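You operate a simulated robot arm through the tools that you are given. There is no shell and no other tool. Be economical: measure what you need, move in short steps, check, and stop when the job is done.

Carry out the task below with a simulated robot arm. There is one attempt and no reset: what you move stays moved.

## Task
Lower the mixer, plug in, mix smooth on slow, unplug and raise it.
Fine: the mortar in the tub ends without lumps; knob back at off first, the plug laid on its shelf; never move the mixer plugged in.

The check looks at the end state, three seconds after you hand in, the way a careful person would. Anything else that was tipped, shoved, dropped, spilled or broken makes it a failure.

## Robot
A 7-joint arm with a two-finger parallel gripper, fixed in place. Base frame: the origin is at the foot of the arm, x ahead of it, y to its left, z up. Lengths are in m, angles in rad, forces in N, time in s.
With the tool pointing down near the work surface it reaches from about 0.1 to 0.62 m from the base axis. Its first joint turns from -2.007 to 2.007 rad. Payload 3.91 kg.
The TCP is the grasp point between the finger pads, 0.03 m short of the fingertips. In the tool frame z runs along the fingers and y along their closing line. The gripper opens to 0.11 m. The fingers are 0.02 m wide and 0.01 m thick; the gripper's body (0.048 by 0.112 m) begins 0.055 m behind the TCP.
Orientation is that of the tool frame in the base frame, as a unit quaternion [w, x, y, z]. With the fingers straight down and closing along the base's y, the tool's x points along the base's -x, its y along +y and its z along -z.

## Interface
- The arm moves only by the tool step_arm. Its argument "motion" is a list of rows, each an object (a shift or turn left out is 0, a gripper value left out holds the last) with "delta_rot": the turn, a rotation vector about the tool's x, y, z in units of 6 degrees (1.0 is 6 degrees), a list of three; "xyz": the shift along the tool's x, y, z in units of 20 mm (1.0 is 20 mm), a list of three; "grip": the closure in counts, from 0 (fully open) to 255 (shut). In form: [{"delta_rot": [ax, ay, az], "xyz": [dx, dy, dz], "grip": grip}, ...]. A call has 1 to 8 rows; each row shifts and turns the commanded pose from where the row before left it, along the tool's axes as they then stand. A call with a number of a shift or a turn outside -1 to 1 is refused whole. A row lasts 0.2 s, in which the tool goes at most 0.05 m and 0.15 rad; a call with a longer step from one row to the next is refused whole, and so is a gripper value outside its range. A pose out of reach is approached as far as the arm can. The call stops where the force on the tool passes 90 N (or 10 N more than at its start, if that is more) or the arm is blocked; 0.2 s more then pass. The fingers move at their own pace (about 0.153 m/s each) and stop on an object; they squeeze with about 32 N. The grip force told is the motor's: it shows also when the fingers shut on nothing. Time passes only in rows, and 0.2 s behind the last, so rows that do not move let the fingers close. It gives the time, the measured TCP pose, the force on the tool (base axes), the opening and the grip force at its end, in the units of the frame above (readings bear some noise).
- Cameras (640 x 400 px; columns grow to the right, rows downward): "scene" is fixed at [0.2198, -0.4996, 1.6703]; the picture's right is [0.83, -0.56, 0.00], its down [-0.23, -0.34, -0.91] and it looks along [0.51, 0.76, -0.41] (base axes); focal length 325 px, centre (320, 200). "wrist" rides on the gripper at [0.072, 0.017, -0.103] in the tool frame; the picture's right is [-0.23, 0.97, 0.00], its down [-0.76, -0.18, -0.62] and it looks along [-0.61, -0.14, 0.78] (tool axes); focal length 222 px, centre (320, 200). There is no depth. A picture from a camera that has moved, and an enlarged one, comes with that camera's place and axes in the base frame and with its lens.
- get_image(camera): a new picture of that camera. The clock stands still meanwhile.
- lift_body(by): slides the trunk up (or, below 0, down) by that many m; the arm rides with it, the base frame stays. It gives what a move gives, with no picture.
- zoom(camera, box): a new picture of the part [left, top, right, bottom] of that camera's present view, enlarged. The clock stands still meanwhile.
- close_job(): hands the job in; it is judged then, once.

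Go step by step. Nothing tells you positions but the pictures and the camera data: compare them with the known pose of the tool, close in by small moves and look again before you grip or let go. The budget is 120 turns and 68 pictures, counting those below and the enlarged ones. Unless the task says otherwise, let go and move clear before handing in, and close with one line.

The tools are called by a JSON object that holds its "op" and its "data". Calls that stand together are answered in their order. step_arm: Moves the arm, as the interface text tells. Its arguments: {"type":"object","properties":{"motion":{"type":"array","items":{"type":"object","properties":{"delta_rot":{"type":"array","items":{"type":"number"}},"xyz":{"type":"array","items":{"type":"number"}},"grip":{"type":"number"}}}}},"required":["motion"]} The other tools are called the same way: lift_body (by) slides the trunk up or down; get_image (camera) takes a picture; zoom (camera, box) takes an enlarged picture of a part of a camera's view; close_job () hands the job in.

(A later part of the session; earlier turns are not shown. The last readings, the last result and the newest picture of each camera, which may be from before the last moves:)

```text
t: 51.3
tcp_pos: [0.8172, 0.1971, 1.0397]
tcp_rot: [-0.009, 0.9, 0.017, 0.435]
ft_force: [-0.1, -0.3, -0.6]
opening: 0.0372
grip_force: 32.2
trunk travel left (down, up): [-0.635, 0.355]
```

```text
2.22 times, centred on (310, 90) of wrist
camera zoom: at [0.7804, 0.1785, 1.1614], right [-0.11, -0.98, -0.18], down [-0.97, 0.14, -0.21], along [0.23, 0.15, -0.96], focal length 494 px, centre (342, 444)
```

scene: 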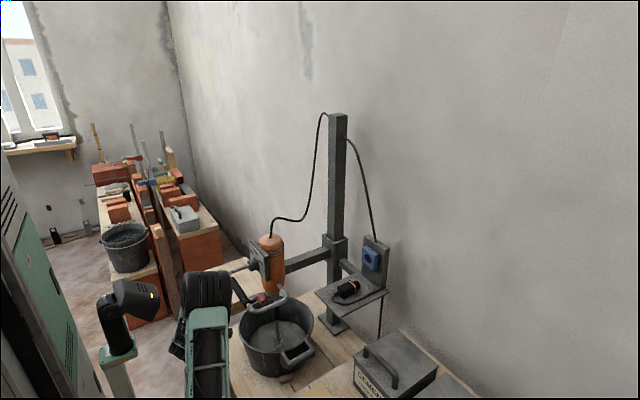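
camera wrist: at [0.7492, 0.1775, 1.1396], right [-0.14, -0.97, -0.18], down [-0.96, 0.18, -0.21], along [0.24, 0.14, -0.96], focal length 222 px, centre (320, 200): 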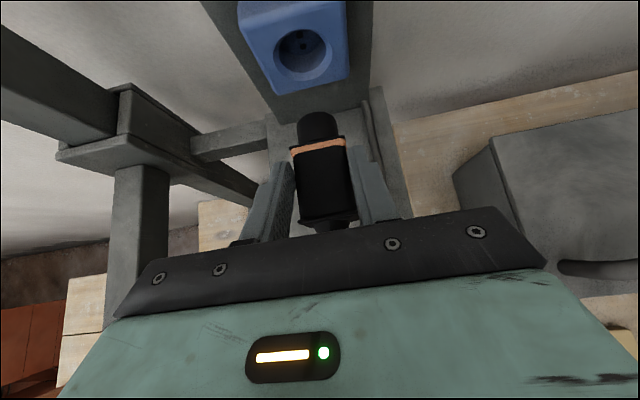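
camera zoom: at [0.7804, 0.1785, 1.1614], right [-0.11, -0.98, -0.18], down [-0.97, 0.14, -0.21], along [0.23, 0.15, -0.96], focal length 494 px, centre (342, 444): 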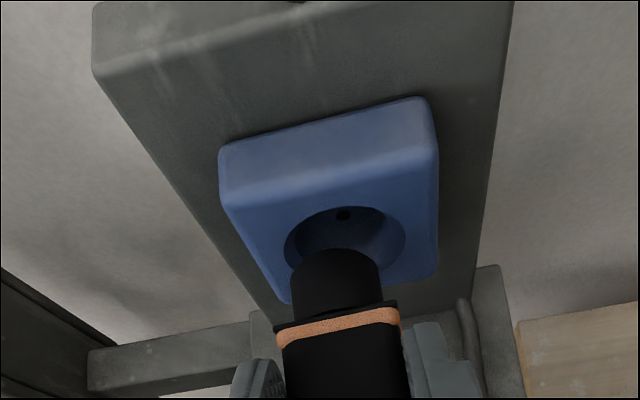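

It is aligned within about 1–2 mm. I'll advance into the recess in small steps, watching the force.

{"op": "step_arm", "data": {"motion": [{"xyz": [0.248, 0.05, 0.313]}, {"xyz": [0.248, 0, 0.313]}, {"xyz": [0.248, 0, 0.313]}, {"xyz": [0.248, 0, 0.313]}]}}

{"op": "zoom", "data": {"camera": "scene", "box": [330, 230, 390, 290]}}

{"op": "zoom", "data": {"camera": "wrist", "box": [230, 0, 390, 180]}}

```text
t: 52.3
tcp_pos: [0.849, 0.195, 1.0418]
tcp_rot: [-0.007, 0.9, 0.013, 0.436]
ft_force: [-15.4, -16.8, 5.1]
opening: 0.0373
grip_force: 32.2
trunk travel left (down, up): [-0.635, 0.355]
```

```text
6.67 times, centred on (360, 260) of scene
camera zoom: at [0.2198, -0.4996, 1.6703], right [0.83, -0.56, 0.0], down [-0.23, -0.34, -0.91], along [0.51, 0.76, -0.41], focal length 2167 px, centre (53, -200)
```

zoom: 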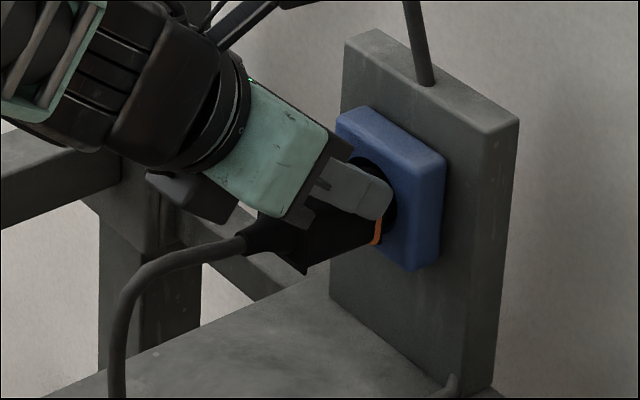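

```text
2.22 times, centred on (310, 90) of wrist
camera zoom: at [0.8125, 0.1764, 1.164], right [-0.11, -0.98, -0.18], down [-0.97, 0.15, -0.21], along [0.23, 0.15, -0.96], focal length 494 px, centre (342, 444)
```

zoom: 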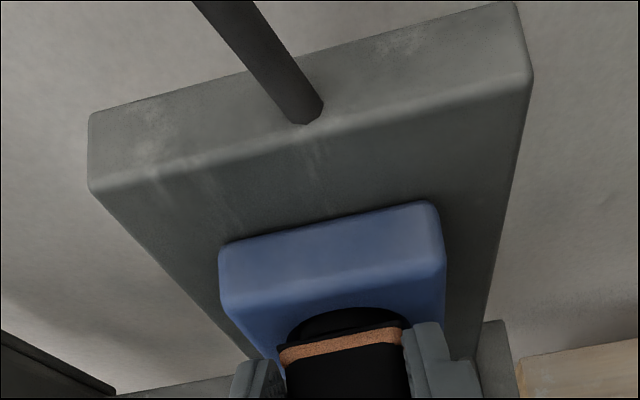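

The round part is inside and the body is almost at the socket's face. I'll push a little further to seat it.

{"op": "step_arm", "data": {"motion": [{"xyz": [0.186, 0, 0.235]}, {"xyz": [0.186, 0, 0.235]}, {"xyz": [0.186, 0, 0.235]}]}}

{"op": "zoom", "data": {"camera": "scene", "box": [330, 230, 390, 290]}}

```text
t: 53.1
tcp_pos: [0.8561, 0.1963, 1.0406]
tcp_rot: [-0.004, 0.902, 0.012, 0.432]
ft_force: [-57.3, -21.6, 23.0]
opening: 0.0374
grip_force: 32.4
trunk travel left (down, up): [-0.635, 0.355]
stopped in row 3: the force on the tool passed its limit (the readings are from after the stop); the commanded pose is now the measured one
```

```text
6.67 times, centred on (360, 260) of scene
camera zoom: at [0.2198, -0.4996, 1.6703], right [0.83, -0.56, 0.0], down [-0.23, -0.34, -0.91], along [0.51, 0.76, -0.41], focal length 2167 px, centre (53, -200)
```

zoom: 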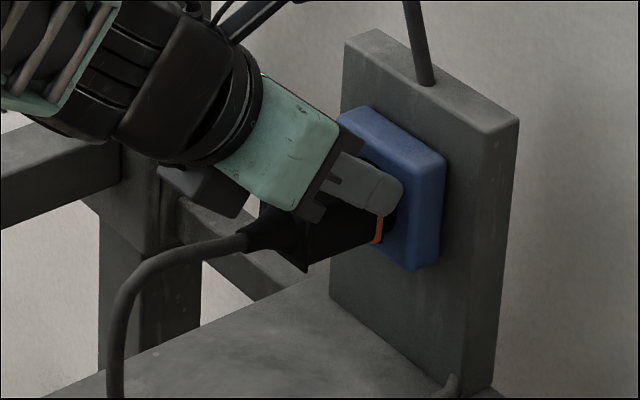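

The plug stopped moving while the fingers slid slightly, so it appears to have hit its seat. I'll check from the wrist camera.

{"op": "zoom", "data": {"camera": "wrist", "box": [250, 80, 390, 240]}}

```text
2.50 times, centred on (320, 160) of wrist
camera zoom: at [0.821, 0.1778, 1.1636], right [-0.12, -0.98, -0.17], down [-0.97, 0.15, -0.2], along [0.23, 0.14, -0.96], focal length 555 px, centre (320, 300)
```

zoom: 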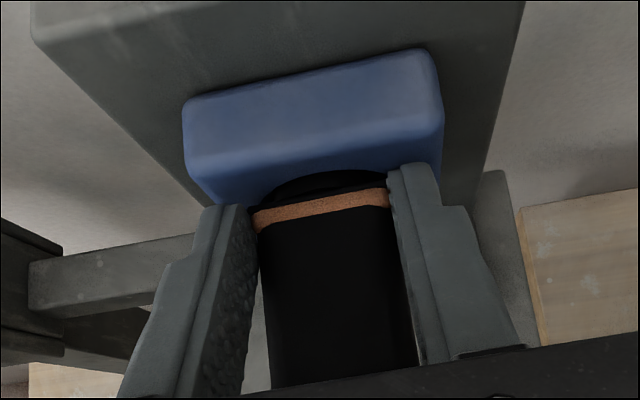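

It looks flush, within about 2 mm. I'll release, back away along the tool axis and check that the plug stays.

{"op": "step_arm", "data": {"motion": [{"grip": 100}, {}, {"xyz": [0, 0, -1]}, {"xyz": [0, 0, -1]}, {"xyz": [0, 0, -1]}, {"xyz": [0, 0, -1]}, {"xyz": [0, 0, -1]}]}}

{"op": "zoom", "data": {"camera": "wrist", "box": [230, 0, 390, 180]}}

{"op": "zoom", "data": {"camera": "scene", "box": [310, 225, 400, 315]}}

```text
t: 54.7
tcp_pos: [0.7821, 0.1948, 1.0971]
tcp_rot: [-0.006, 0.902, 0.015, 0.432]
ft_force: [0.4, 0.4, -0.4]
opening: 0.0672
grip_force: 0.0
trunk travel left (down, up): [-0.635, 0.355]
```

```text
2.22 times, centred on (310, 90) of wrist
camera zoom: at [0.7476, 0.1767, 1.2195], right [-0.11, -0.98, -0.17], down [-0.97, 0.15, -0.2], along [0.22, 0.15, -0.96], focal length 494 px, centre (342, 444)
```

zoom: 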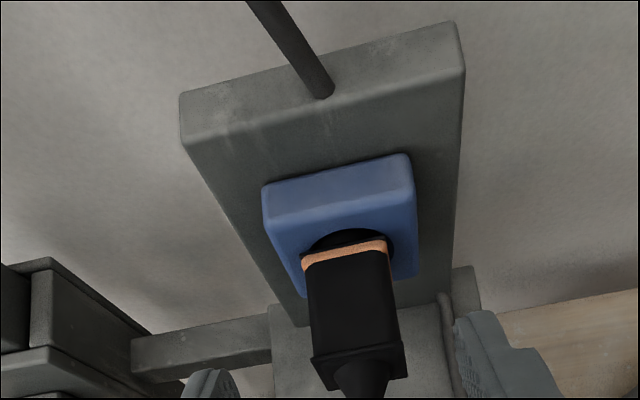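

```text
4.44 times, centred on (355, 270) of scene
camera zoom: at [0.2198, -0.4996, 1.6703], right [0.83, -0.56, 0.0], down [-0.23, -0.34, -0.91], along [0.51, 0.76, -0.41], focal length 1445 px, centre (164, -111)
```

zoom: 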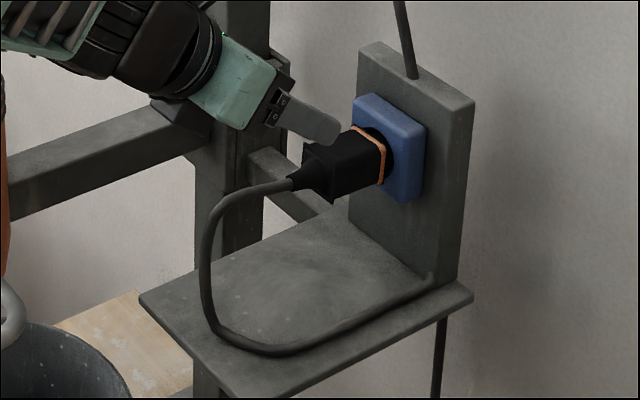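

The plug sits firmly in the socket. Next is the knob; I'll retreat in −x first.

{"op": "step_arm", "data": {"motion": [{"xyz": [-0.62, 0, -0.78]}, {"xyz": [-0.62, 0, -0.78]}, {"xyz": [-0.62, 0, -0.78]}, {"xyz": [-0.62, 0, -0.78]}, {"xyz": [-0.62, 0, -0.78]}, {"xyz": [-0.62, 0, -0.78]}, {"xyz": [-0.62, 0, -0.78]}, {"xyz": [-0.62, 0, -0.78]}]}}

{"op": "step_arm", "data": {"motion": [{"xyz": [-0.62, 0, -0.78]}, {"delta_rot": [0, 1, 0], "xyz": [0, 0, -0.3]}, {"delta_rot": [0, 1, 0]}, {"delta_rot": [0, 1, 0]}, {"delta_rot": [0, 1, 0]}, {"delta_rot": [0, 1, 0]}, {"delta_rot": [0, 1, 0]}]}}

{"op": "lift_body", "data": {"by": 0.08}}

```text
t: 56.5
tcp_pos: [0.6232, 0.1907, 1.1012]
tcp_rot: [-0.006, 0.902, 0.015, 0.432]
ft_force: [-0.5, 0.1, 0.2]
opening: 0.0671
grip_force: 0.1
trunk travel left (down, up): [-0.635, 0.355]
```

```text
t: 58.1
tcp_pos: [0.5984, 0.1895, 1.105]
tcp_rot: [-0.011, 0.724, 0.012, 0.69]
ft_force: [0.0, 0.2, -0.3]
opening: 0.067
grip_force: 0.0
trunk travel left (down, up): [-0.635, 0.355]
```

```text
t: 59.3
tcp_pos: [0.5991, 0.1904, 1.1873]
tcp_rot: [-0.01, 0.725, 0.012, 0.689]
ft_force: [-0.6, -0.2, 0.6]
opening: 0.0667
grip_force: 0.0
trunk travel left (down, up): [-0.715, 0.275]
```

Now I yaw left a bit and carry the tool over to in front of the panel at y ≈ 0.43, staying above the mixer.

{"op": "step_arm", "data": {"motion": [{"delta_rot": [1, 0, 0]}, {"delta_rot": [1, 0, 0]}, {"delta_rot": [1, 0, 0]}, {"delta_rot": [1, 0, 0]}, {"xyz": [0, -1, -0.14]}, {"xyz": [0, -1, -0.14]}, {"xyz": [0, -1, -0.14]}, {"xyz": [0, -1, -0.14]}]}}

{"op": "step_arm", "data": {"motion": [{"xyz": [0, -1, -0.14]}, {"xyz": [0, -1, -0.14]}, {"xyz": [0, -1, -0.14]}, {"xyz": [0, -1, -0.14]}, {"xyz": [0, -1, -0.14]}, {"xyz": [0, -1, -0.14]}, {"xyz": [0, -1, -0.14]}, {"xyz": [0, -1, -0.14]}]}}

{"op": "get_image", "data": {"camera": "wrist"}}

```text
t: 61.1
tcp_pos: [0.5553, 0.2573, 1.1855]
tcp_rot: [-0.16, 0.707, 0.154, 0.671]
ft_force: [0.7, -0.2, -0.2]
opening: 0.067
grip_force: 0.0
trunk travel left (down, up): [-0.715, 0.275]
```

```text
t: 62.9
tcp_pos: [0.4639, 0.3926, 1.1892]
tcp_rot: [-0.159, 0.707, 0.154, 0.672]
ft_force: [0.2, 0.1, 0.3]
opening: 0.0669
grip_force: 0.0
trunk travel left (down, up): [-0.715, 0.275]
```

```text
23 pictures are left
camera wrist: at [0.3811, 0.3305, 1.2673], right [0.41, -0.88, -0.24], down [-0.68, -0.11, -0.73], along [0.61, 0.46, -0.64], focal length 222 px, centre (320, 200)
```

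wrist: 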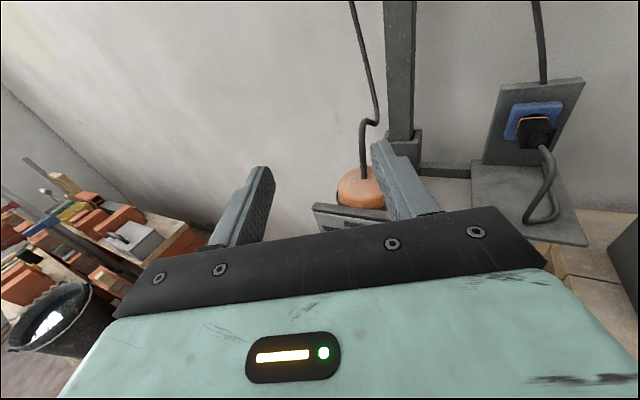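

The tool is in front of the mixer. I'll straighten the yaw to +x and align y ≈ 0.433 with the knob, keeping this height for now.

{"op": "step_arm", "data": {"motion": [{"delta_rot": [-1, 0, 0]}, {"delta_rot": [-1, 0, 0]}, {"delta_rot": [-1, 0, 0]}, {"delta_rot": [-1.0, 0, 0]}, {"delta_rot": [0, 0.4, 0], "xyz": [0, -1, 0]}, {"xyz": [0, -1, 0]}, {}]}}

```text
t: 64.5
tcp_pos: [0.5055, 0.4103, 1.1909]
tcp_rot: [0.021, 0.708, -0.018, 0.705]
ft_force: [0.2, -0.8, 0.0]
opening: 0.067
grip_force: 0.0
trunk travel left (down, up): [-0.715, 0.275]
```

At zero yaw the arm can only retract to x ≈ 0.505. A few degrees of yaw gives more clearance, so I'll try about 8° and pull back slightly.

{"op": "step_arm", "data": {"motion": [{"delta_rot": [1, 0, 0]}, {"delta_rot": [0.6, 0, 0], "xyz": [0, -0.5, -0.6]}, {"xyz": [0, -0.6, -0.5]}, {}]}}

```text
t: 65.3
tcp_pos: [0.5233, 0.4065, 1.1997]
tcp_rot: [-0.018, 0.707, 0.011, 0.707]
ft_force: [-0.4, -0.4, -0.8]
opening: 0.0669
grip_force: 0.0
trunk travel left (down, up): [-0.715, 0.275]
stopped in row 4: the arm was blocked; the commanded pose is now the measured one
```

The wrist folding limit again. I'll use the earlier working pose, yaw about 30° with fingers closing vertically, since a vertical pinch on the round knob tolerates yaw and the turn can be done about base x.

{"op": "step_arm", "data": {"motion": [{"delta_rot": [1, 0, 0]}, {"delta_rot": [1, 0, 0]}, {"delta_rot": [1, 0, 0]}, {"delta_rot": [1, 0, 0]}, {"delta_rot": [0.6, 0, 0]}, {"xyz": [0, 0, -1]}, {"xyz": [0, 0, -1]}, {"xyz": [0, 0, -1]}]}}

{"op": "step_arm", "data": {"motion": [{"delta_rot": [0, 0, 1]}, {"delta_rot": [0, 0, 1]}, {"delta_rot": [0, 0, 1]}, {"delta_rot": [0, 0, 1]}, {"delta_rot": [0, 0, 1]}, {"delta_rot": [0, 0, 1]}, {"delta_rot": [0, 0, 1]}, {"delta_rot": [0, 0, 1]}]}}

{"op": "step_arm", "data": {"motion": [{"delta_rot": [0, 0, 1]}, {"delta_rot": [0, 0, 1]}, {"delta_rot": [0, 0, 1]}, {"delta_rot": [0, 0, 1]}, {"delta_rot": [0, 0, 1]}, {"delta_rot": [0, 0, 1]}, {"delta_rot": [0, 0, 1]}]}}

```text
t: 67.1
tcp_pos: [0.4774, 0.3742, 1.1919]
tcp_rot: [-0.179, 0.685, 0.18, 0.683]
ft_force: [-0.3, 0.7, -0.6]
opening: 0.0671
grip_force: 0.1
trunk travel left (down, up): [-0.715, 0.275]
```

```text
t: 68.9
tcp_pos: [0.4694, 0.379, 1.1932]
tcp_rot: [-0.446, 0.7, -0.111, 0.547]
ft_force: [0.9, -0.3, -0.3]
opening: 0.0669
grip_force: 0.1
trunk travel left (down, up): [-0.715, 0.275]
```

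```text
t: 70.5
tcp_pos: [0.4702, 0.3781, 1.1934]
tcp_rot: [-0.613, 0.614, -0.354, 0.35]
ft_force: [0.8, -0.4, -0.4]
opening: 0.0668
grip_force: 0.0
trunk travel left (down, up): [-0.715, 0.275]
```

Good: yaw is 30°, fingers close vertically. I lower to knob height z ≈ 0.985 and look.

{"op": "lift_body", "data": {"by": -0.205}}

{"op": "get_image", "data": {"camera": "wrist"}}

```text
t: 72.7
tcp_pos: [0.4699, 0.3784, 0.9885]
tcp_rot: [-0.612, 0.614, -0.354, 0.35]
ft_force: [0.8, -0.5, 0.7]
opening: 0.067
grip_force: 0.1
trunk travel left (down, up): [-0.51, 0.48]
```

```text
22 pictures are left
camera wrist: at [0.4165, 0.263, 0.9725], right [-0.12, 0.2, -0.97], down [-0.92, 0.34, 0.18], along [0.37, 0.92, 0.14], focal length 222 px, centre (320, 200)
```

wrist: 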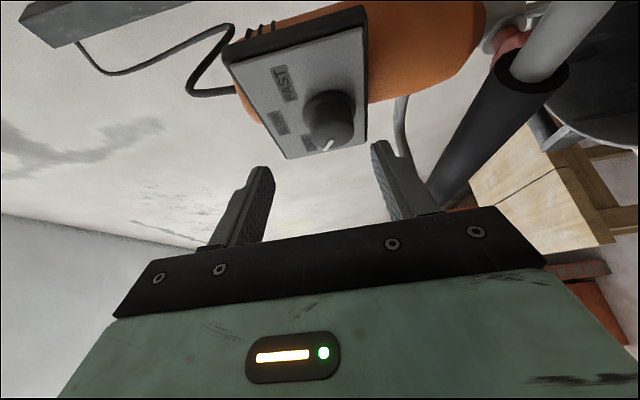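

The knob is clear, with its front at about (0.547, 0.431, 0.978) and the mark at OFF. I'll lower 1 cm and advance.

{"op": "step_arm", "data": {"motion": [{"xyz": [-0.1, 0.5, 0]}, {"xyz": [0, 0, 1]}, {"xyz": [0, 0, 1]}, {"xyz": [0, 0, 1]}, {}]}}

{"op": "get_image", "data": {"camera": "wrist"}}

```text
t: 73.9
tcp_pos: [0.5226, 0.4118, 0.9797]
tcp_rot: [-0.613, 0.614, -0.353, 0.351]
ft_force: [1.0, 0.7, 0.3]
opening: 0.0672
grip_force: 0.1
trunk travel left (down, up): [-0.51, 0.48]
```

```text
21 pictures are left
camera wrist: at [0.4681, 0.2953, 0.9633], right [-0.12, 0.2, -0.97], down [-0.92, 0.34, 0.18], along [0.37, 0.92, 0.14], focal length 222 px, centre (320, 200)
```

wrist: 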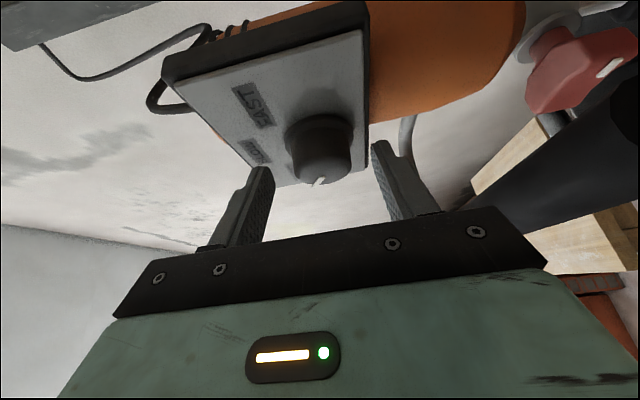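

I'm centred on the knob; panel face at x ≈ 0.574. I'll advance 19 mm and pinch.

{"op": "step_arm", "data": {"motion": [{"xyz": [0.15, 0, 0.5]}, {"xyz": [0, 0, 0.42]}, {"grip": 255}, {}, {}]}}

{"op": "get_image", "data": {"camera": "wrist"}}

```text
t: 75.1
tcp_pos: [0.5381, 0.4159, 0.9783]
tcp_rot: [-0.613, 0.614, -0.353, 0.35]
ft_force: [-0.9, -2.9, -1.3]
opening: 0.0491
grip_force: 44.6
trunk travel left (down, up): [-0.51, 0.48]
```

```text
20 pictures are left
camera wrist: at [0.4856, 0.3006, 0.9625], right [-0.12, 0.2, -0.97], down [-0.92, 0.34, 0.18], along [0.37, 0.92, 0.14], focal length 222 px, centre (320, 200)
```

wrist: 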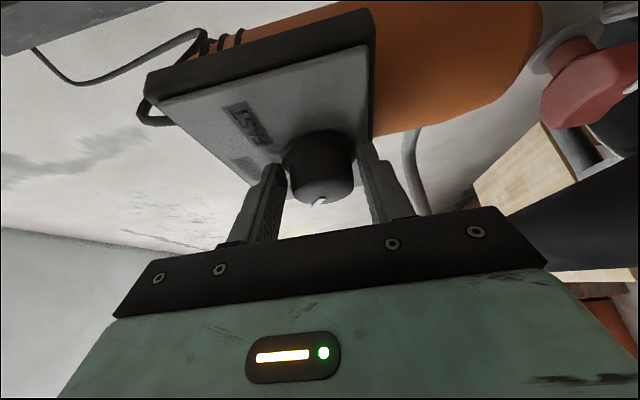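

The knob is held. I'll rotate about the knob's axis (base x), OFF (left) towards SLOW (up), 4 steps of 6° first.

{"op": "step_arm", "data": {"motion": [{"delta_rot": [0.504, 0, 0.864], "xyz": [0, 0.079, 0]}, {"delta_rot": [0.504, 0, 0.864], "xyz": [0, 0.079, 0]}, {"delta_rot": [0.504, 0, 0.864], "xyz": [0, 0.079, 0]}, {"delta_rot": [0.504, 0, 0.864], "xyz": [0, 0.079, 0]}]}}

{"op": "get_image", "data": {"camera": "wrist"}}

```text
t: 76.1
tcp_pos: [0.5394, 0.4143, 0.9721]
tcp_rot: [0.725, -0.473, 0.42, -0.273]
ft_force: [-5.3, -39.4, 42.0]
opening: 0.0538
grip_force: 44.6
trunk travel left (down, up): [-0.51, 0.48]
```

```text
19 pictures are left
camera wrist: at [0.4848, 0.3157, 0.9135], right [-0.12, 0.57, -0.81], down [-0.92, 0.25, 0.31], along [0.37, 0.78, 0.5], focal length 222 px, centre (320, 200)
```

wrist: 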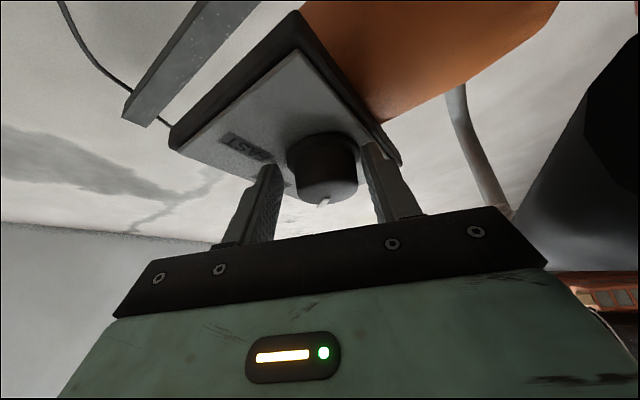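

The knob appears to turn with the gripper, but a side force along the closing line shows I shifted a bit too much. I'll relieve it and continue with less shift.

{"op": "step_arm", "data": {"motion": [{"xyz": [0, -0.15, 0]}, {}]}}

```text
t: 76.7
tcp_pos: [0.5391, 0.4148, 0.9741]
tcp_rot: [0.725, -0.474, 0.42, -0.27]
ft_force: [5.0, -24.3, 29.0]
opening: 0.0535
grip_force: 45.8
trunk travel left (down, up): [-0.51, 0.48]
```

{"op": "step_arm", "data": {"motion": [{"xyz": [0, -0.2, 0]}, {}]}}

{"op": "zoom", "data": {"camera": "wrist", "box": [200, 80, 440, 240]}}

```text
t: 77.3
tcp_pos: [0.539, 0.4154, 0.9735]
tcp_rot: [0.724, -0.476, 0.42, -0.269]
ft_force: [14.7, -2.2, -5.7]
opening: 0.0519
grip_force: 45.5
trunk travel left (down, up): [-0.51, 0.48]
```

```text
2.50 times, centred on (320, 160) of wrist
camera zoom: at [0.4851, 0.3166, 0.9139], right [-0.12, 0.57, -0.81], down [-0.92, 0.24, 0.31], along [0.37, 0.79, 0.49], focal length 555 px, centre (320, 300)
```

zoom: 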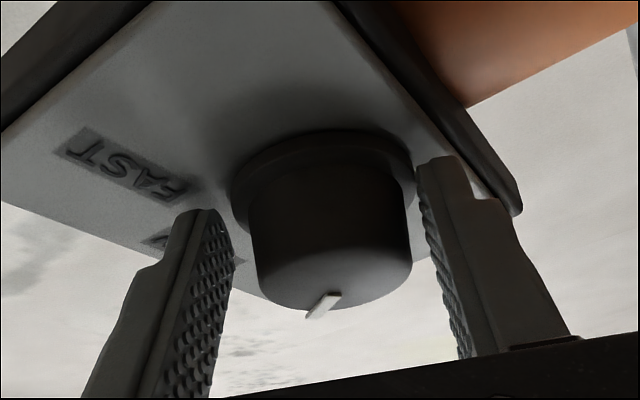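

The knob turns together with the fingers (its mark stays fixed relative to the tool). The force is relieved, so I'll continue the turn by 18° more.

{"op": "step_arm", "data": {"motion": [{"delta_rot": [0.504, 0, 0.864], "xyz": [0, 0.06, 0]}, {"delta_rot": [0.504, 0, 0.864], "xyz": [0, 0.06, 0]}, {"delta_rot": [0.504, 0, 0.864], "xyz": [0, 0.06, 0]}]}}

{"op": "get_image", "data": {"camera": "wrist"}}

```text
t: 78.1
tcp_pos: [0.5269, 0.4182, 0.9764]
tcp_rot: [0.789, -0.363, 0.451, -0.205]
ft_force: [-64.0, -24.1, 54.5]
opening: 0.0536
grip_force: 45.0
trunk travel left (down, up): [-0.51, 0.48]
```

```text
17 pictures are left
camera wrist: at [0.4748, 0.3419, 0.8911], right [-0.12, 0.78, -0.61], down [-0.92, 0.14, 0.36], along [0.36, 0.61, 0.71], focal length 222 px, centre (320, 200)
```

wrist: 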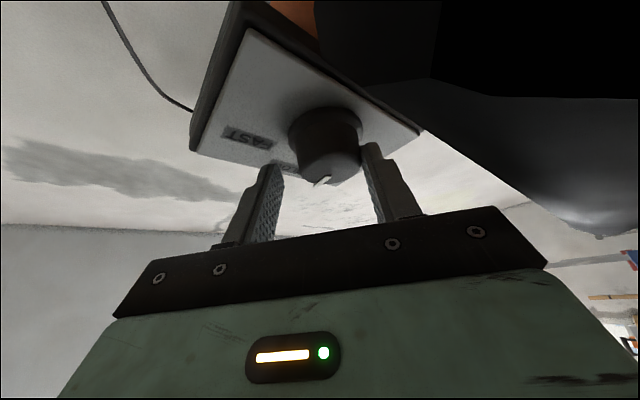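

The camera side of the gripper is now coming against the handle bar. I'll let go of the knob, back out, and re-grip with the camera side up before turning further.

{"op": "step_arm", "data": {"motion": [{"grip": 100}, {}, {"xyz": [0, 0, -1]}, {"xyz": [0, 0, -1]}, {"xyz": [0, 0, -0.5]}]}}

{"op": "step_arm", "data": {"motion": [{"delta_rot": [-0.504, 0, -0.864]}, {"delta_rot": [-0.504, 0, -0.864]}, {"delta_rot": [-0.504, 0, -0.864]}, {"delta_rot": [-0.504, 0, -0.864]}, {"delta_rot": [-0.504, 0, -0.864]}, {"delta_rot": [-0.504, 0, -0.864]}, {"delta_rot": [-0.504, 0, -0.864]}]}}

{"op": "get_image", "data": {"camera": "wrist"}}

```text
t: 78.4
tcp_pos: [0.5276, 0.4166, 0.9803]
tcp_rot: [0.793, -0.353, 0.453, -0.202]
ft_force: [-44.1, -38.5, 29.6]
opening: 0.0668
grip_force: 0.0
trunk travel left (down, up): [-0.51, 0.48]
stopped in row 1: the force on the tool passed its limit (the readings are from after the stop); the commanded pose is now the measured one
```

```text
t: 80.0
tcp_pos: [0.5305, 0.4173, 0.9773]
tcp_rot: [0.615, -0.614, 0.351, -0.349]
ft_force: [0.1, 0.1, 0.2]
opening: 0.067
grip_force: 0.1
trunk travel left (down, up): [-0.51, 0.48]
```

```text
16 pictures are left
camera wrist: at [0.4785, 0.3025, 0.961], right [-0.12, 0.19, -0.97], down [-0.92, 0.34, 0.18], along [0.36, 0.92, 0.14], focal length 222 px, centre (320, 200)
```

wrist: 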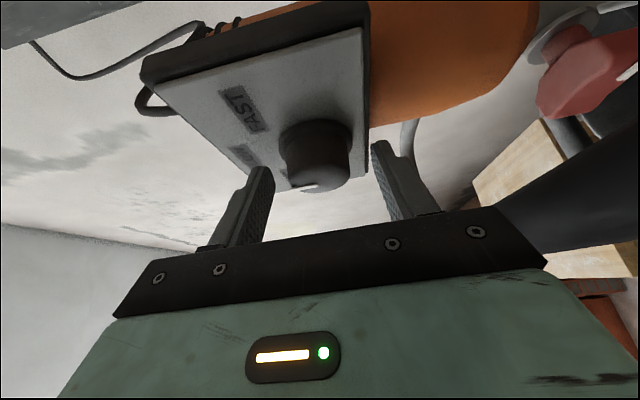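

The fingers opened and rotated back clear; the knob's mark now points about upward. I'll check the knob closely and the mixing.

{"op": "zoom", "data": {"camera": "wrist", "box": [200, 70, 400, 210]}}

{"op": "zoom", "data": {"camera": "scene", "box": [220, 220, 340, 380]}}

```text
2.86 times, centred on (300, 140) of wrist
camera zoom: at [0.4785, 0.3025, 0.961], right [-0.12, 0.19, -0.97], down [-0.92, 0.34, 0.18], along [0.36, 0.92, 0.14], focal length 635 px, centre (377, 371)
```

zoom: 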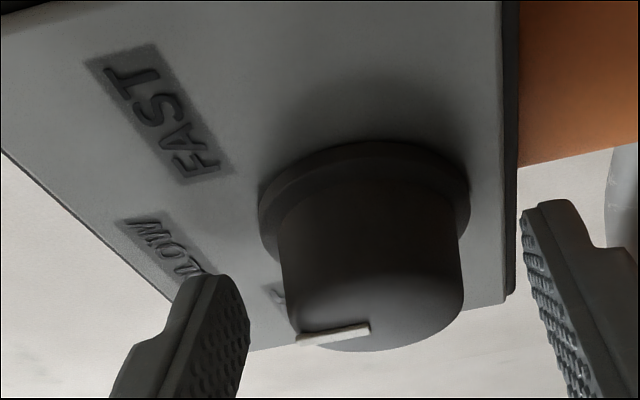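

```text
2.50 times, centred on (280, 300) of scene
camera zoom: at [0.2198, -0.4996, 1.6703], right [0.83, -0.56, 0.0], down [-0.23, -0.34, -0.91], along [0.51, 0.76, -0.41], focal length 813 px, centre (420, -50)
```

zoom: 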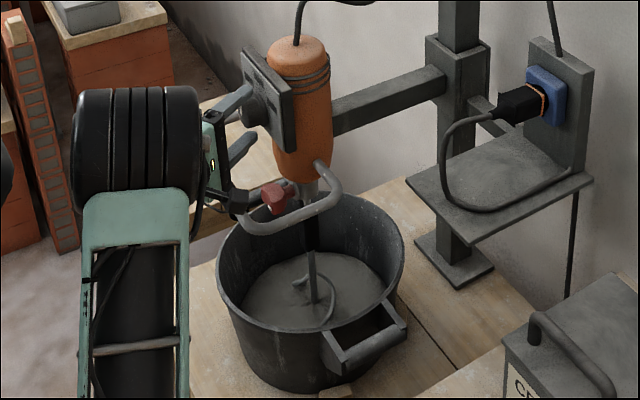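

The mark points straight up, i.e. SLOW. I'll wait a little and look at the whisk to see if it is running.

{"op": "step_arm", "data": {"motion": [{}, {}, {}, {}, {}, {}, {}]}}

{"op": "zoom", "data": {"camera": "scene", "box": [235, 280, 325, 360]}}

```text
t: 81.6
tcp_pos: [0.5318, 0.4184, 0.9768]
tcp_rot: [0.615, -0.613, 0.351, -0.35]
ft_force: [-0.2, -1.0, -1.9]
opening: 0.0668
grip_force: 0.2
trunk travel left (down, up): [-0.51, 0.48]
```

```text
5.00 times, centred on (280, 320) of scene
camera zoom: at [0.2198, -0.4996, 1.6703], right [0.83, -0.56, 0.0], down [-0.23, -0.34, -0.91], along [0.51, 0.76, -0.41], focal length 1625 px, centre (520, -400)
```

zoom: 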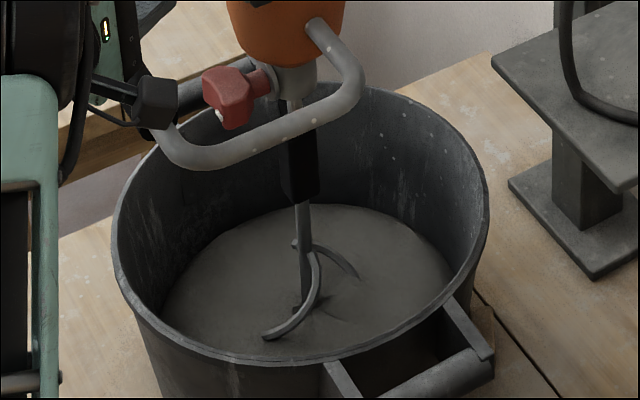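

The whisk's position has changed, so it is running on slow. I'll let it mix for a while.

{"op": "step_arm", "data": {"motion": [{}, {}, {}, {}, {}, {}, {}, {}]}}

{"op": "step_arm", "data": {"motion": [{}, {}, {}, {}, {}, {}, {}, {}]}}

{"op": "step_arm", "data": {"motion": [{}, {}, {}, {}, {}, {}, {}, {}]}}

{"op": "step_arm", "data": {"motion": [{}, {}, {}, {}, {}, {}, {}, {}]}}

{"op": "step_arm", "data": {"motion": [{}, {}, {}, {}, {}, {}, {}, {}]}}

{"op": "step_arm", "data": {"motion": [{}, {}, {}, {}, {}, {}, {}, {}]}}

{"op": "zoom", "data": {"camera": "scene", "box": [235, 280, 325, 360]}}

```text
t: 83.4
tcp_pos: [0.5313, 0.4185, 0.9767]
tcp_rot: [0.614, -0.614, 0.351, -0.351]
ft_force: [-0.3, 0.0, -0.5]
opening: 0.0669
grip_force: 0.0
trunk travel left (down, up): [-0.51, 0.48]
```

```text
t: 85.2
tcp_pos: [0.5319, 0.4185, 0.9761]
tcp_rot: [0.615, -0.613, 0.351, -0.35]
ft_force: [0.6, 0.3, -0.1]
opening: 0.0669
grip_force: 0.0
trunk travel left (down, up): [-0.51, 0.48]
```

```text
t: 87.0
tcp_pos: [0.5323, 0.4187, 0.9759]
tcp_rot: [0.614, -0.614, 0.351, -0.35]
ft_force: [0.2, 0.9, 0.2]
opening: 0.0668
grip_force: 0.0
trunk travel left (down, up): [-0.51, 0.48]
```

```text
t: 88.8
tcp_pos: [0.5313, 0.4196, 0.9772]
tcp_rot: [0.615, -0.614, 0.351, -0.35]
ft_force: [0.6, 0.3, -0.4]
opening: 0.067
grip_force: 0.0
trunk travel left (down, up): [-0.51, 0.48]
```

```text
t: 90.6
tcp_pos: [0.5317, 0.4186, 0.9767]
tcp_rot: [0.614, -0.614, 0.351, -0.35]
ft_force: [-0.8, 0.3, 0.9]
opening: 0.0669
grip_force: 0.1
trunk travel left (down, up): [-0.51, 0.48]
```

```text
t: 92.4
tcp_pos: [0.5318, 0.4179, 0.9768]
tcp_rot: [-0.614, 0.614, -0.35, 0.35]
ft_force: [-0.8, 0.3, -0.2]
opening: 0.0667
grip_force: 0.0
trunk travel left (down, up): [-0.51, 0.48]
```

```text
5.00 times, centred on (280, 320) of scene
camera zoom: at [0.2198, -0.4996, 1.6703], right [0.83, -0.56, 0.0], down [-0.23, -0.34, -0.91], along [0.51, 0.76, -0.41], focal length 1625 px, centre (520, -400)
```

zoom: 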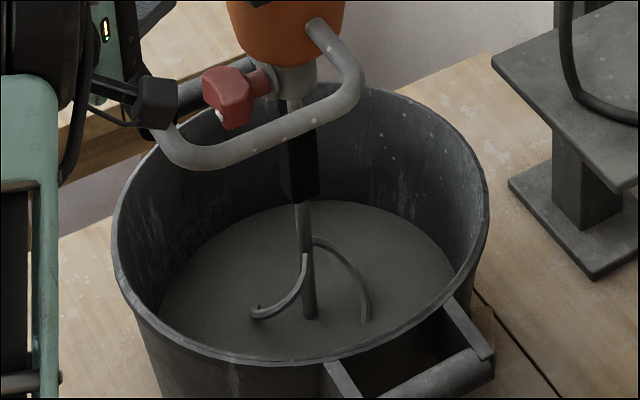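

The mortar looks smoother and the lump near the whisk is gone. A few more seconds of mixing.

{"op": "step_arm", "data": {"motion": [{}, {}, {}, {}, {}, {}, {}, {}]}}

{"op": "step_arm", "data": {"motion": [{}, {}, {}, {}, {}, {}, {}, {}]}}

{"op": "step_arm", "data": {"motion": [{}, {}, {}, {}, {}, {}, {}, {}]}}

{"op": "step_arm", "data": {"motion": [{}, {}, {}, {}, {}, {}, {}, {}]}}

{"op": "zoom", "data": {"camera": "scene", "box": [235, 280, 325, 360]}}

```text
t: 94.2
tcp_pos: [0.5315, 0.4185, 0.9775]
tcp_rot: [-0.614, 0.614, -0.351, 0.351]
ft_force: [-0.1, 0.3, -0.4]
opening: 0.067
grip_force: 0.1
trunk travel left (down, up): [-0.51, 0.48]
```

```text
t: 96.0
tcp_pos: [0.5316, 0.4164, 0.9777]
tcp_rot: [0.615, -0.614, 0.35, -0.349]
ft_force: [0.1, -0.5, 0.0]
opening: 0.0668
grip_force: 0.0
trunk travel left (down, up): [-0.51, 0.48]
```

```text
t: 97.8
tcp_pos: [0.5306, 0.4171, 0.9775]
tcp_rot: [-0.614, 0.614, -0.352, 0.35]
ft_force: [-0.3, -0.5, -0.5]
opening: 0.067
grip_force: 0.0
trunk travel left (down, up): [-0.51, 0.48]
```

```text
t: 99.6
tcp_pos: [0.5317, 0.418, 0.9769]
tcp_rot: [0.614, -0.614, 0.351, -0.35]
ft_force: [-0.6, 0.3, 0.0]
opening: 0.067
grip_force: 0.0
trunk travel left (down, up): [-0.51, 0.48]
```

```text
5.00 times, centred on (280, 320) of scene
camera zoom: at [0.2198, -0.4996, 1.6703], right [0.83, -0.56, 0.0], down [-0.23, -0.34, -0.91], along [0.51, 0.76, -0.41], focal length 1625 px, centre (520, -400)
```

zoom: 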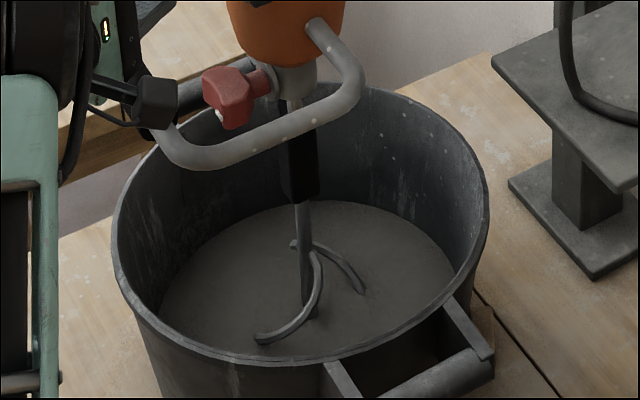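

The mortar is smooth. Now I re-grip the knob and turn it back towards OFF (camera side swings up, clear of the handle).

{"op": "step_arm", "data": {"motion": [{"xyz": [0.05, 0, 0.25]}, {"grip": 255}, {}, {"delta_rot": [-0.504, 0, -0.864], "xyz": [0, -0.07, 0]}, {"delta_rot": [-0.504, 0, -0.864], "xyz": [0, -0.07, 0]}, {"delta_rot": [-0.504, 0, -0.864], "xyz": [0, -0.07, 0]}, {"delta_rot": [-0.504, 0, -0.864], "xyz": [0, -0.07, 0]}, {"delta_rot": [-0.504, 0, -0.864], "xyz": [0, -0.07, 0]}]}}

```text
t: 101.4
tcp_pos: [0.5363, 0.421, 0.9829]
tcp_rot: [-0.434, 0.753, -0.247, 0.429]
ft_force: [-5.8, -4.4, -5.5]
opening: 0.049
grip_force: 44.9
trunk travel left (down, up): [-0.51, 0.48]
```

Low forces, 30° done. Continuing with 30° more and then checking the mark.

{"op": "step_arm", "data": {"motion": [{"delta_rot": [-0.504, 0, -0.864], "xyz": [0, -0.07, 0]}, {"delta_rot": [-0.504, 0, -0.864], "xyz": [0, -0.07, 0]}, {"delta_rot": [-0.504, 0, -0.864], "xyz": [0, -0.07, 0]}, {"delta_rot": [-0.504, 0, -0.864], "xyz": [0, -0.07, 0]}, {"delta_rot": [-0.504, 0, -0.864], "xyz": [0, -0.07, 0]}]}}

```text
t: 102.6
tcp_pos: [0.535, 0.4255, 0.9901]
tcp_rot: [-0.227, 0.838, -0.128, 0.48]
ft_force: [-18.1, -21.0, -2.9]
opening: 0.049
grip_force: 45.4
trunk travel left (down, up): [-0.51, 0.48]
```

{"op": "step_arm", "data": {"motion": [{"grip": 90}, {}, {"xyz": [0, 0, -1]}, {"xyz": [0, 0, -1]}, {"xyz": [0, 0, -1]}]}}

{"op": "zoom", "data": {"camera": "wrist", "box": [200, 60, 440, 230]}}

```text
t: 103.8
tcp_pos: [0.4862, 0.4093, 1.015]
tcp_rot: [-0.225, 0.838, -0.128, 0.481]
ft_force: [-0.1, -0.1, 0.7]
opening: 0.0709
grip_force: 0.1
trunk travel left (down, up): [-0.51, 0.48]
```

```text
2.35 times, centred on (320, 145) of wrist
camera zoom: at [0.4332, 0.3366, 1.1062], right [-0.11, -0.74, -0.66], down [-0.92, 0.32, -0.21], along [0.37, 0.58, -0.72], focal length 523 px, centre (320, 329)
```

zoom: 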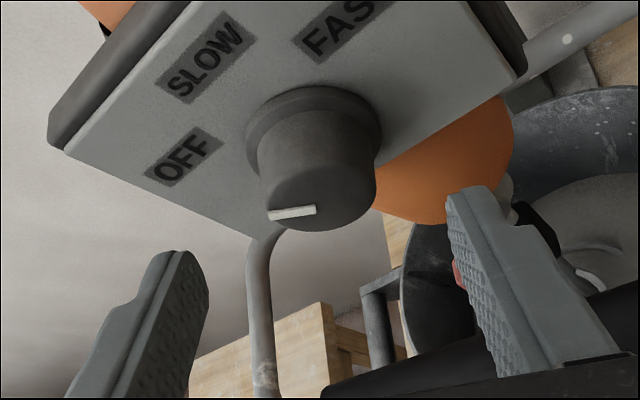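

The mark is at OFF to within a few degrees. To be sure it is fully at OFF, I'll re-grip, nudge about 9° more towards its stop, and release.

{"op": "step_arm", "data": {"motion": [{"xyz": [0, 0, 1]}, {"xyz": [0, 0, 1]}, {"xyz": [0, 0, 1]}, {"grip": 255}, {}, {"delta_rot": [-0.4, 0, -0.69], "xyz": [0, -0.05, 0]}, {"delta_rot": [-0.38, 0, -0.65], "xyz": [0, -0.05, 0]}]}}

{"op": "step_arm", "data": {"motion": [{"grip": 90}, {}, {"xyz": [0, 0, -1]}, {"xyz": [0, 0, -1]}, {"xyz": [0, 0, -1]}]}}

{"op": "get_image", "data": {"camera": "wrist"}}

```text
t: 105.4
tcp_pos: [0.5363, 0.426, 0.9893]
tcp_rot: [-0.158, 0.854, -0.087, 0.489]
ft_force: [-5.6, -0.8, -3.3]
opening: 0.0489
grip_force: 45.2
trunk travel left (down, up): [-0.51, 0.48]
```

```text
t: 106.6
tcp_pos: [0.4838, 0.416, 1.0179]
tcp_rot: [-0.157, 0.853, -0.087, 0.49]
ft_force: [-0.6, 0.5, -1.2]
opening: 0.0711
grip_force: 0.1
trunk travel left (down, up): [-0.51, 0.48]
```

```text
9 pictures are left
camera wrist: at [0.4312, 0.3592, 1.1203], right [-0.11, -0.84, -0.53], down [-0.92, 0.28, -0.26], along [0.37, 0.46, -0.81], focal length 222 px, centre (320, 200)
```

wrist: 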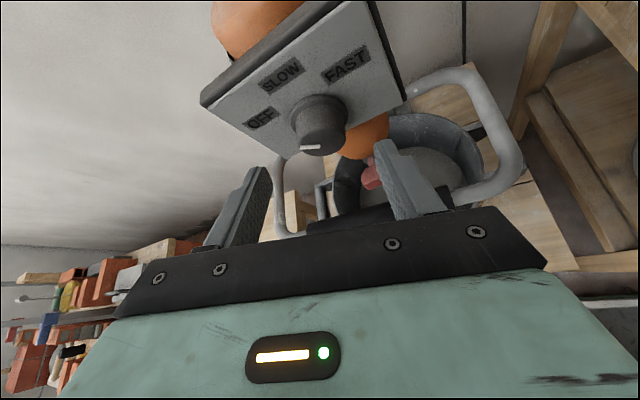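

The mark is squarely at OFF. Now I go back to unplug: lift the trunk, restore the plug-gripping orientation, and move over to y ≈ 0.195.

{"op": "lift_body", "data": {"by": 0.2}}

{"op": "step_arm", "data": {"motion": [{"delta_rot": [-0.475, -0.36, -0.74]}, {"delta_rot": [-0.475, -0.36, -0.74]}, {"delta_rot": [-0.475, -0.36, -0.74]}, {"delta_rot": [-0.475, -0.36, -0.74]}, {"xyz": [0.31, 1, 0.39]}, {"xyz": [0.31, 1, 0.39]}, {"xyz": [0.31, 1, 0.39]}, {"xyz": [0.31, 1, 0.39]}]}}

{"op": "step_arm", "data": {"motion": [{"xyz": [0.31, 1, 0.39]}, {"xyz": [0.31, 1, 0.39]}, {"xyz": [0.31, 1, 0.39]}, {"xyz": [0.31, 1, 0.39]}, {"xyz": [0.31, 1, 0.39]}, {"xyz": [0.31, 1, 0.39]}, {"xyz": [0.31, 1, 0.39]}]}}

```text
t: 108.8
tcp_pos: [0.4851, 0.4176, 1.2182]
tcp_rot: [-0.157, 0.853, -0.087, 0.49]
ft_force: [0.6, -0.5, 0.9]
opening: 0.0709
grip_force: 0.0
trunk travel left (down, up): [-0.71, 0.28]
```

```text
t: 110.6
tcp_pos: [0.5283, 0.3384, 1.2183]
tcp_rot: [-0.003, 0.902, 0.01, 0.432]
ft_force: [0.0, 0.2, -0.4]
opening: 0.0713
grip_force: 0.2
trunk travel left (down, up): [-0.71, 0.28]
```

```text
t: 112.2
tcp_pos: [0.5992, 0.1988, 1.2192]
tcp_rot: [-0.003, 0.902, 0.01, 0.431]
ft_force: [0.4, 0.7, -0.5]
opening: 0.0715
grip_force: 0.1
trunk travel left (down, up): [-0.71, 0.28]
```

Now forward to x ≈ 0.79, then down to the pre-grip point behind and above the plug.

{"op": "step_arm", "data": {"motion": [{"xyz": [0.62, 0, 0.78]}, {"xyz": [0.62, 0, 0.78]}, {"xyz": [0.62, 0, 0.78]}, {"xyz": [0.62, 0, 0.78]}, {"xyz": [0.62, 0, 0.78]}, {"xyz": [0.62, 0, 0.78]}, {"xyz": [0.62, 0, 0.78]}, {"xyz": [0.62, 0, 0.78]}]}}

{"op": "step_arm", "data": {"motion": [{"xyz": [0.62, 0.1, 0.78]}, {"xyz": [0.31, 0, 0.39]}, {}]}}

{"op": "lift_body", "data": {"by": -0.128}}

{"op": "get_image", "data": {"camera": "wrist"}}

```text
t: 114.0
tcp_pos: [0.7569, 0.1989, 1.217]
tcp_rot: [-0.002, 0.902, 0.01, 0.432]
ft_force: [-0.4, 1.7, 0.6]
opening: 0.0712
grip_force: 0.0
trunk travel left (down, up): [-0.71, 0.28]
```

```text
t: 114.8
tcp_pos: [0.7866, 0.199, 1.2176]
tcp_rot: [-0.001, 0.902, 0.009, 0.432]
ft_force: [0.0, 0.5, 0.9]
opening: 0.071
grip_force: 0.1
trunk travel left (down, up): [-0.71, 0.28]
```

```text
t: 116.4
tcp_pos: [0.7857, 0.1992, 1.0907]
tcp_rot: [-0.003, 0.902, 0.01, 0.431]
ft_force: [0.1, 0.1, -0.5]
opening: 0.0713
grip_force: 0.1
trunk travel left (down, up): [-0.582, 0.408]
```

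```text
8 pictures are left
camera wrist: at [0.7513, 0.1826, 1.2113], right [-0.12, -0.98, -0.17], down [-0.97, 0.16, -0.2], along [0.23, 0.14, -0.96], focal length 222 px, centre (320, 200)
```

wrist: 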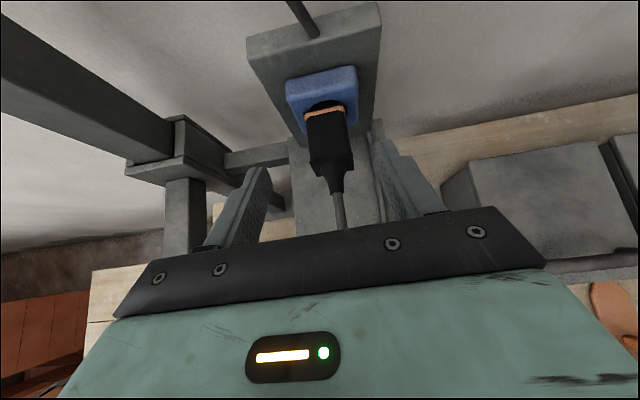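

The plug is in line. I'll advance along the tool axis and grip it.

{"op": "step_arm", "data": {"motion": [{"xyz": [0, 0.15, 1]}, {"xyz": [0, 0, 1]}, {"xyz": [0, 0, 1]}, {"xyz": [0.05, 0, 1]}, {}, {"grip": 255}, {}, {}]}}

```text
t: 118.2
tcp_pos: [0.8493, 0.1964, 1.0383]
tcp_rot: [0.0, 0.902, 0.007, 0.432]
ft_force: [-7.2, -17.6, 0.7]
opening: 0.0374
grip_force: 31.7
trunk travel left (down, up): [-0.582, 0.408]
```

The plug is gripped (37 mm). I'll pull straight back along −x.

{"op": "step_arm", "data": {"motion": [{"xyz": [-0.25, 0, -0.31]}, {"xyz": [-0.25, 0, -0.31]}, {"xyz": [-0.25, 0, -0.31]}, {"xyz": [-0.31, 0, -0.39]}, {"xyz": [-0.62, 0, -0.78]}, {"xyz": [-0.31, 0, -0.39]}, {}]}}

{"op": "zoom", "data": {"camera": "scene", "box": [230, 220, 410, 350]}}

```text
t: 119.8
tcp_pos: [0.7852, 0.1981, 1.0387]
tcp_rot: [-0.002, 0.902, 0.009, 0.431]
ft_force: [-1.0, 0.3, 0.6]
opening: 0.0374
grip_force: 32.4
trunk travel left (down, up): [-0.582, 0.408]
```

```text
3.08 times, centred on (320, 285) of scene
camera zoom: at [0.2198, -0.4996, 1.6703], right [0.83, -0.56, 0.0], down [-0.23, -0.34, -0.91], along [0.51, 0.76, -0.41], focal length 1000 px, centre (320, -62)
```

zoom: 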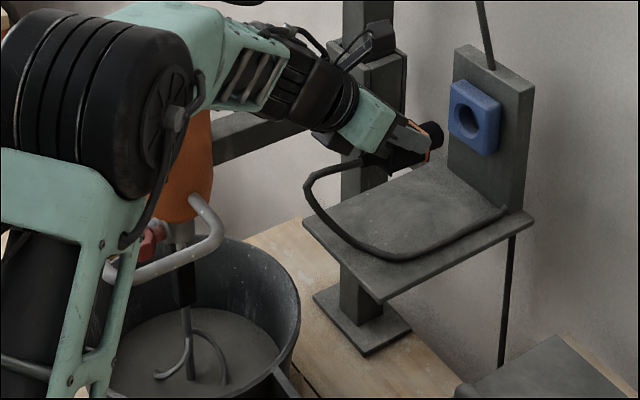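

The plug is out. I'll lower it to where it lay (TCP ≈ (0.787, 0.194, 0.95)), slowly at the end.

{"op": "step_arm", "data": {"motion": [{"xyz": [-0.783, 0.2, 0.62]}, {"xyz": [-0.783, 0, 0.62]}, {"xyz": [-0.783, 0, 0.62]}, {"xyz": [-0.783, 0, 0.62]}, {"xyz": [-0.16, 0, 0.124]}, {"xyz": [-0.16, 0, 0.124]}, {}]}}

```text
t: 121.4
tcp_pos: [0.7836, 0.192, 0.9523]
tcp_rot: [-0.002, 0.902, 0.009, 0.431]
ft_force: [0.2, 0.6, -0.4]
opening: 0.0375
grip_force: 32.1
trunk travel left (down, up): [-0.582, 0.408]
```

{"op": "step_arm", "data": {"motion": [{"xyz": [-0.1, 0, 0.08]}, {"xyz": [-0.1, 0, 0.08]}, {}]}}

{"op": "zoom", "data": {"camera": "scene", "box": [310, 230, 400, 320]}}

```text
t: 122.2
tcp_pos: [0.7849, 0.1921, 0.9475]
tcp_rot: [-0.002, 0.902, 0.009, 0.431]
ft_force: [-0.3, 0.3, 0.6]
opening: 0.0373
grip_force: 31.8
trunk travel left (down, up): [-0.582, 0.408]
```

```text
4.44 times, centred on (355, 275) of scene
camera zoom: at [0.2198, -0.4996, 1.6703], right [0.83, -0.56, 0.0], down [-0.23, -0.34, -0.91], along [0.51, 0.76, -0.41], focal length 1445 px, centre (164, -133)
```

zoom: 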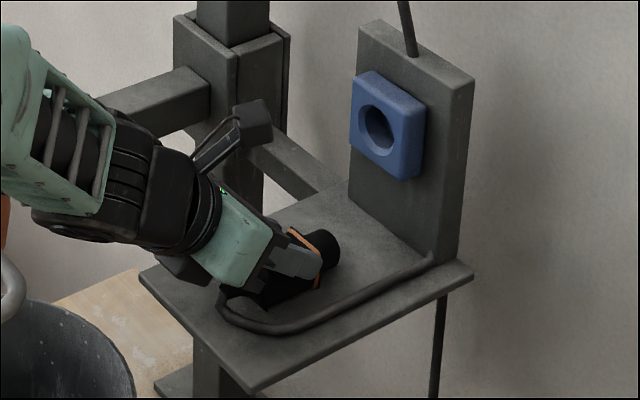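

It is almost touching. Lower 2 mm steps until a contact force shows.

{"op": "step_arm", "data": {"motion": [{"xyz": [-0.08, 0, 0.062]}, {"xyz": [-0.08, 0, 0.062]}, {}]}}

```text
t: 123.0
tcp_pos: [0.785, 0.1925, 0.9463]
tcp_rot: [-0.002, 0.901, 0.008, 0.434]
ft_force: [-3.5, -1.4, 22.0]
opening: 0.0375
grip_force: 32.2
trunk travel left (down, up): [-0.582, 0.408]
```

Contact. I'll release and lift straight up, then check the plug.

{"op": "step_arm", "data": {"motion": [{"xyz": [0.08, 0, -0.06]}, {"grip": 100}, {}, {"xyz": [0.783, 0, -0.62]}, {"xyz": [0.783, 0, -0.62]}, {"xyz": [0.783, 0, -0.62]}, {"xyz": [0.783, 0, -0.62]}, {"xyz": [0.783, 0, -0.62]}]}}

{"op": "get_image", "data": {"camera": "wrist"}}

```text
t: 124.8
tcp_pos: [0.7855, 0.1925, 1.0451]
tcp_rot: [-0.001, 0.902, 0.009, 0.432]
ft_force: [0.2, 0.5, 0.7]
opening: 0.0669
grip_force: 0.0
trunk travel left (down, up): [-0.582, 0.408]
```

```text
5 pictures are left
camera wrist: at [0.7506, 0.1746, 1.1673], right [-0.12, -0.98, -0.17], down [-0.97, 0.16, -0.2], along [0.23, 0.14, -0.96], focal length 222 px, centre (320, 200)
```

wrist: 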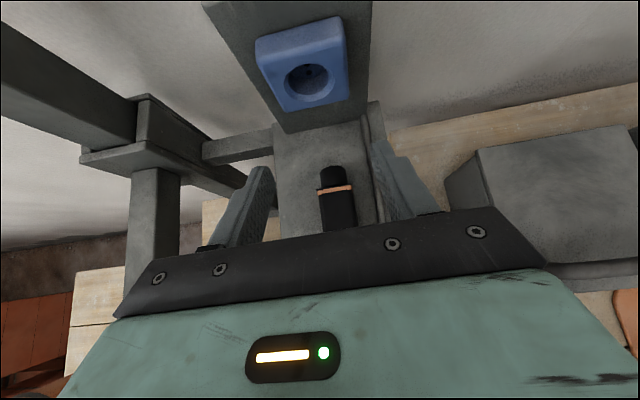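

The plug lies on its shelf, unplugged. Now I return to the handle: raise, retreat, and restore the handle-gripping orientation.

{"op": "lift_body", "data": {"by": 0.155}}

{"op": "step_arm", "data": {"motion": [{"xyz": [-0.62, 0, -0.78]}, {"xyz": [-0.62, 0, -0.78]}, {"xyz": [-0.62, 0, -0.78]}, {"xyz": [-0.62, 0, -0.78]}, {"xyz": [-0.62, 0, -0.78]}, {"xyz": [-0.62, 0, -0.78]}, {"xyz": [-0.62, 0, -0.78]}, {"xyz": [-0.62, 0, -0.78]}]}}

{"op": "step_arm", "data": {"motion": [{"xyz": [-0.62, -1, -0.78]}, {"xyz": [-0.62, -1, -0.78]}, {"delta_rot": [0.62, 0.032, 0.76]}, {"delta_rot": [0.62, 0.032, 0.76]}, {"delta_rot": [0.62, 0.032, 0.76]}, {"delta_rot": [0.62, 0.032, 0.76]}, {"delta_rot": [0.62, 0.032, 0.76]}, {"delta_rot": [0.62, 0.032, 0.76]}]}}

{"op": "step_arm", "data": {"motion": [{"delta_rot": [0.62, 0.032, 0.76]}, {"delta_rot": [0.62, 0.032, 0.76]}, {"delta_rot": [0.62, 0.032, 0.76]}, {"delta_rot": [0.62, 0.032, 0.76]}, {"delta_rot": [0.62, 0.032, 0.76]}, {"delta_rot": [0.62, 0.032, 0.76]}, {"delta_rot": [0.62, 0.032, 0.76]}, {"delta_rot": [0.62, 0.032, 0.76]}]}}

```text
t: 126.5
tcp_pos: [0.7855, 0.1926, 1.1994]
tcp_rot: [-0.002, 0.902, 0.01, 0.432]
ft_force: [-0.2, -0.6, -0.3]
opening: 0.067
grip_force: 0.0
trunk travel left (down, up): [-0.737, 0.253]
```

```text
t: 128.3
tcp_pos: [0.6258, 0.1896, 1.2017]
tcp_rot: [-0.002, 0.902, 0.009, 0.432]
ft_force: [0.0, -0.3, -0.2]
opening: 0.0669
grip_force: 0.0
trunk travel left (down, up): [-0.737, 0.253]
```

```text
t: 130.2
tcp_pos: [0.5868, 0.2302, 1.2014]
tcp_rot: [-0.276, 0.857, -0.12, 0.418]
ft_force: [1.1, 0.4, -0.6]
opening: 0.0669
grip_force: 0.0
trunk travel left (down, up): [-0.737, 0.253]
```

```text
t: 131.9
tcp_pos: [0.5833, 0.2341, 1.1918]
tcp_rot: [-0.587, 0.687, -0.263, 0.338]
ft_force: [0.3, 0.3, -0.5]
opening: 0.0667
grip_force: 0.1
out of reach, approached as far as the arm can: row 8
trunk travel left (down, up): [-0.737, 0.253]
```

Nearly there. I'll shift sideways to the handle pre-grasp and finish the last few degrees of rotation.

{"op": "step_arm", "data": {"motion": [{"xyz": [-0.98, -0.16, 0.03]}, {"xyz": [-0.98, -0.16, 0.03]}, {"xyz": [-0.98, -0.16, 0.03]}, {"xyz": [-0.98, -0.16, 0.03]}, {"xyz": [-0.98, -0.16, 0.03]}, {"xyz": [-0.98, -0.16, 0.03]}, {"xyz": [-0.98, -0.16, 0.03]}, {"xyz": [-0.98, -0.16, 0.03]}]}}

{"op": "step_arm", "data": {"motion": [{"xyz": [-0.98, -0.16, 0.03]}, {"xyz": [-0.98, -0.16, 0.03]}, {"xyz": [-0.98, -0.16, 0.03]}, {"delta_rot": [0.55, 0.03, 0.67]}, {"delta_rot": [0.0, 0.0, 0.3]}, {}]}}

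```text
t: 133.8
tcp_pos: [0.4914, 0.3567, 1.207]
tcp_rot: [-0.598, 0.673, -0.274, 0.339]
ft_force: [0.5, 0.3, 0.2]
opening: 0.0668
grip_force: 0.0
trunk travel left (down, up): [-0.737, 0.253]
```

```text
t: 135.2
tcp_pos: [0.4556, 0.4046, 1.2091]
tcp_rot: [-0.632, 0.641, -0.299, 0.317]
ft_force: [0.8, 0.2, -0.3]
opening: 0.0668
grip_force: 0.0
trunk travel left (down, up): [-0.737, 0.253]
```

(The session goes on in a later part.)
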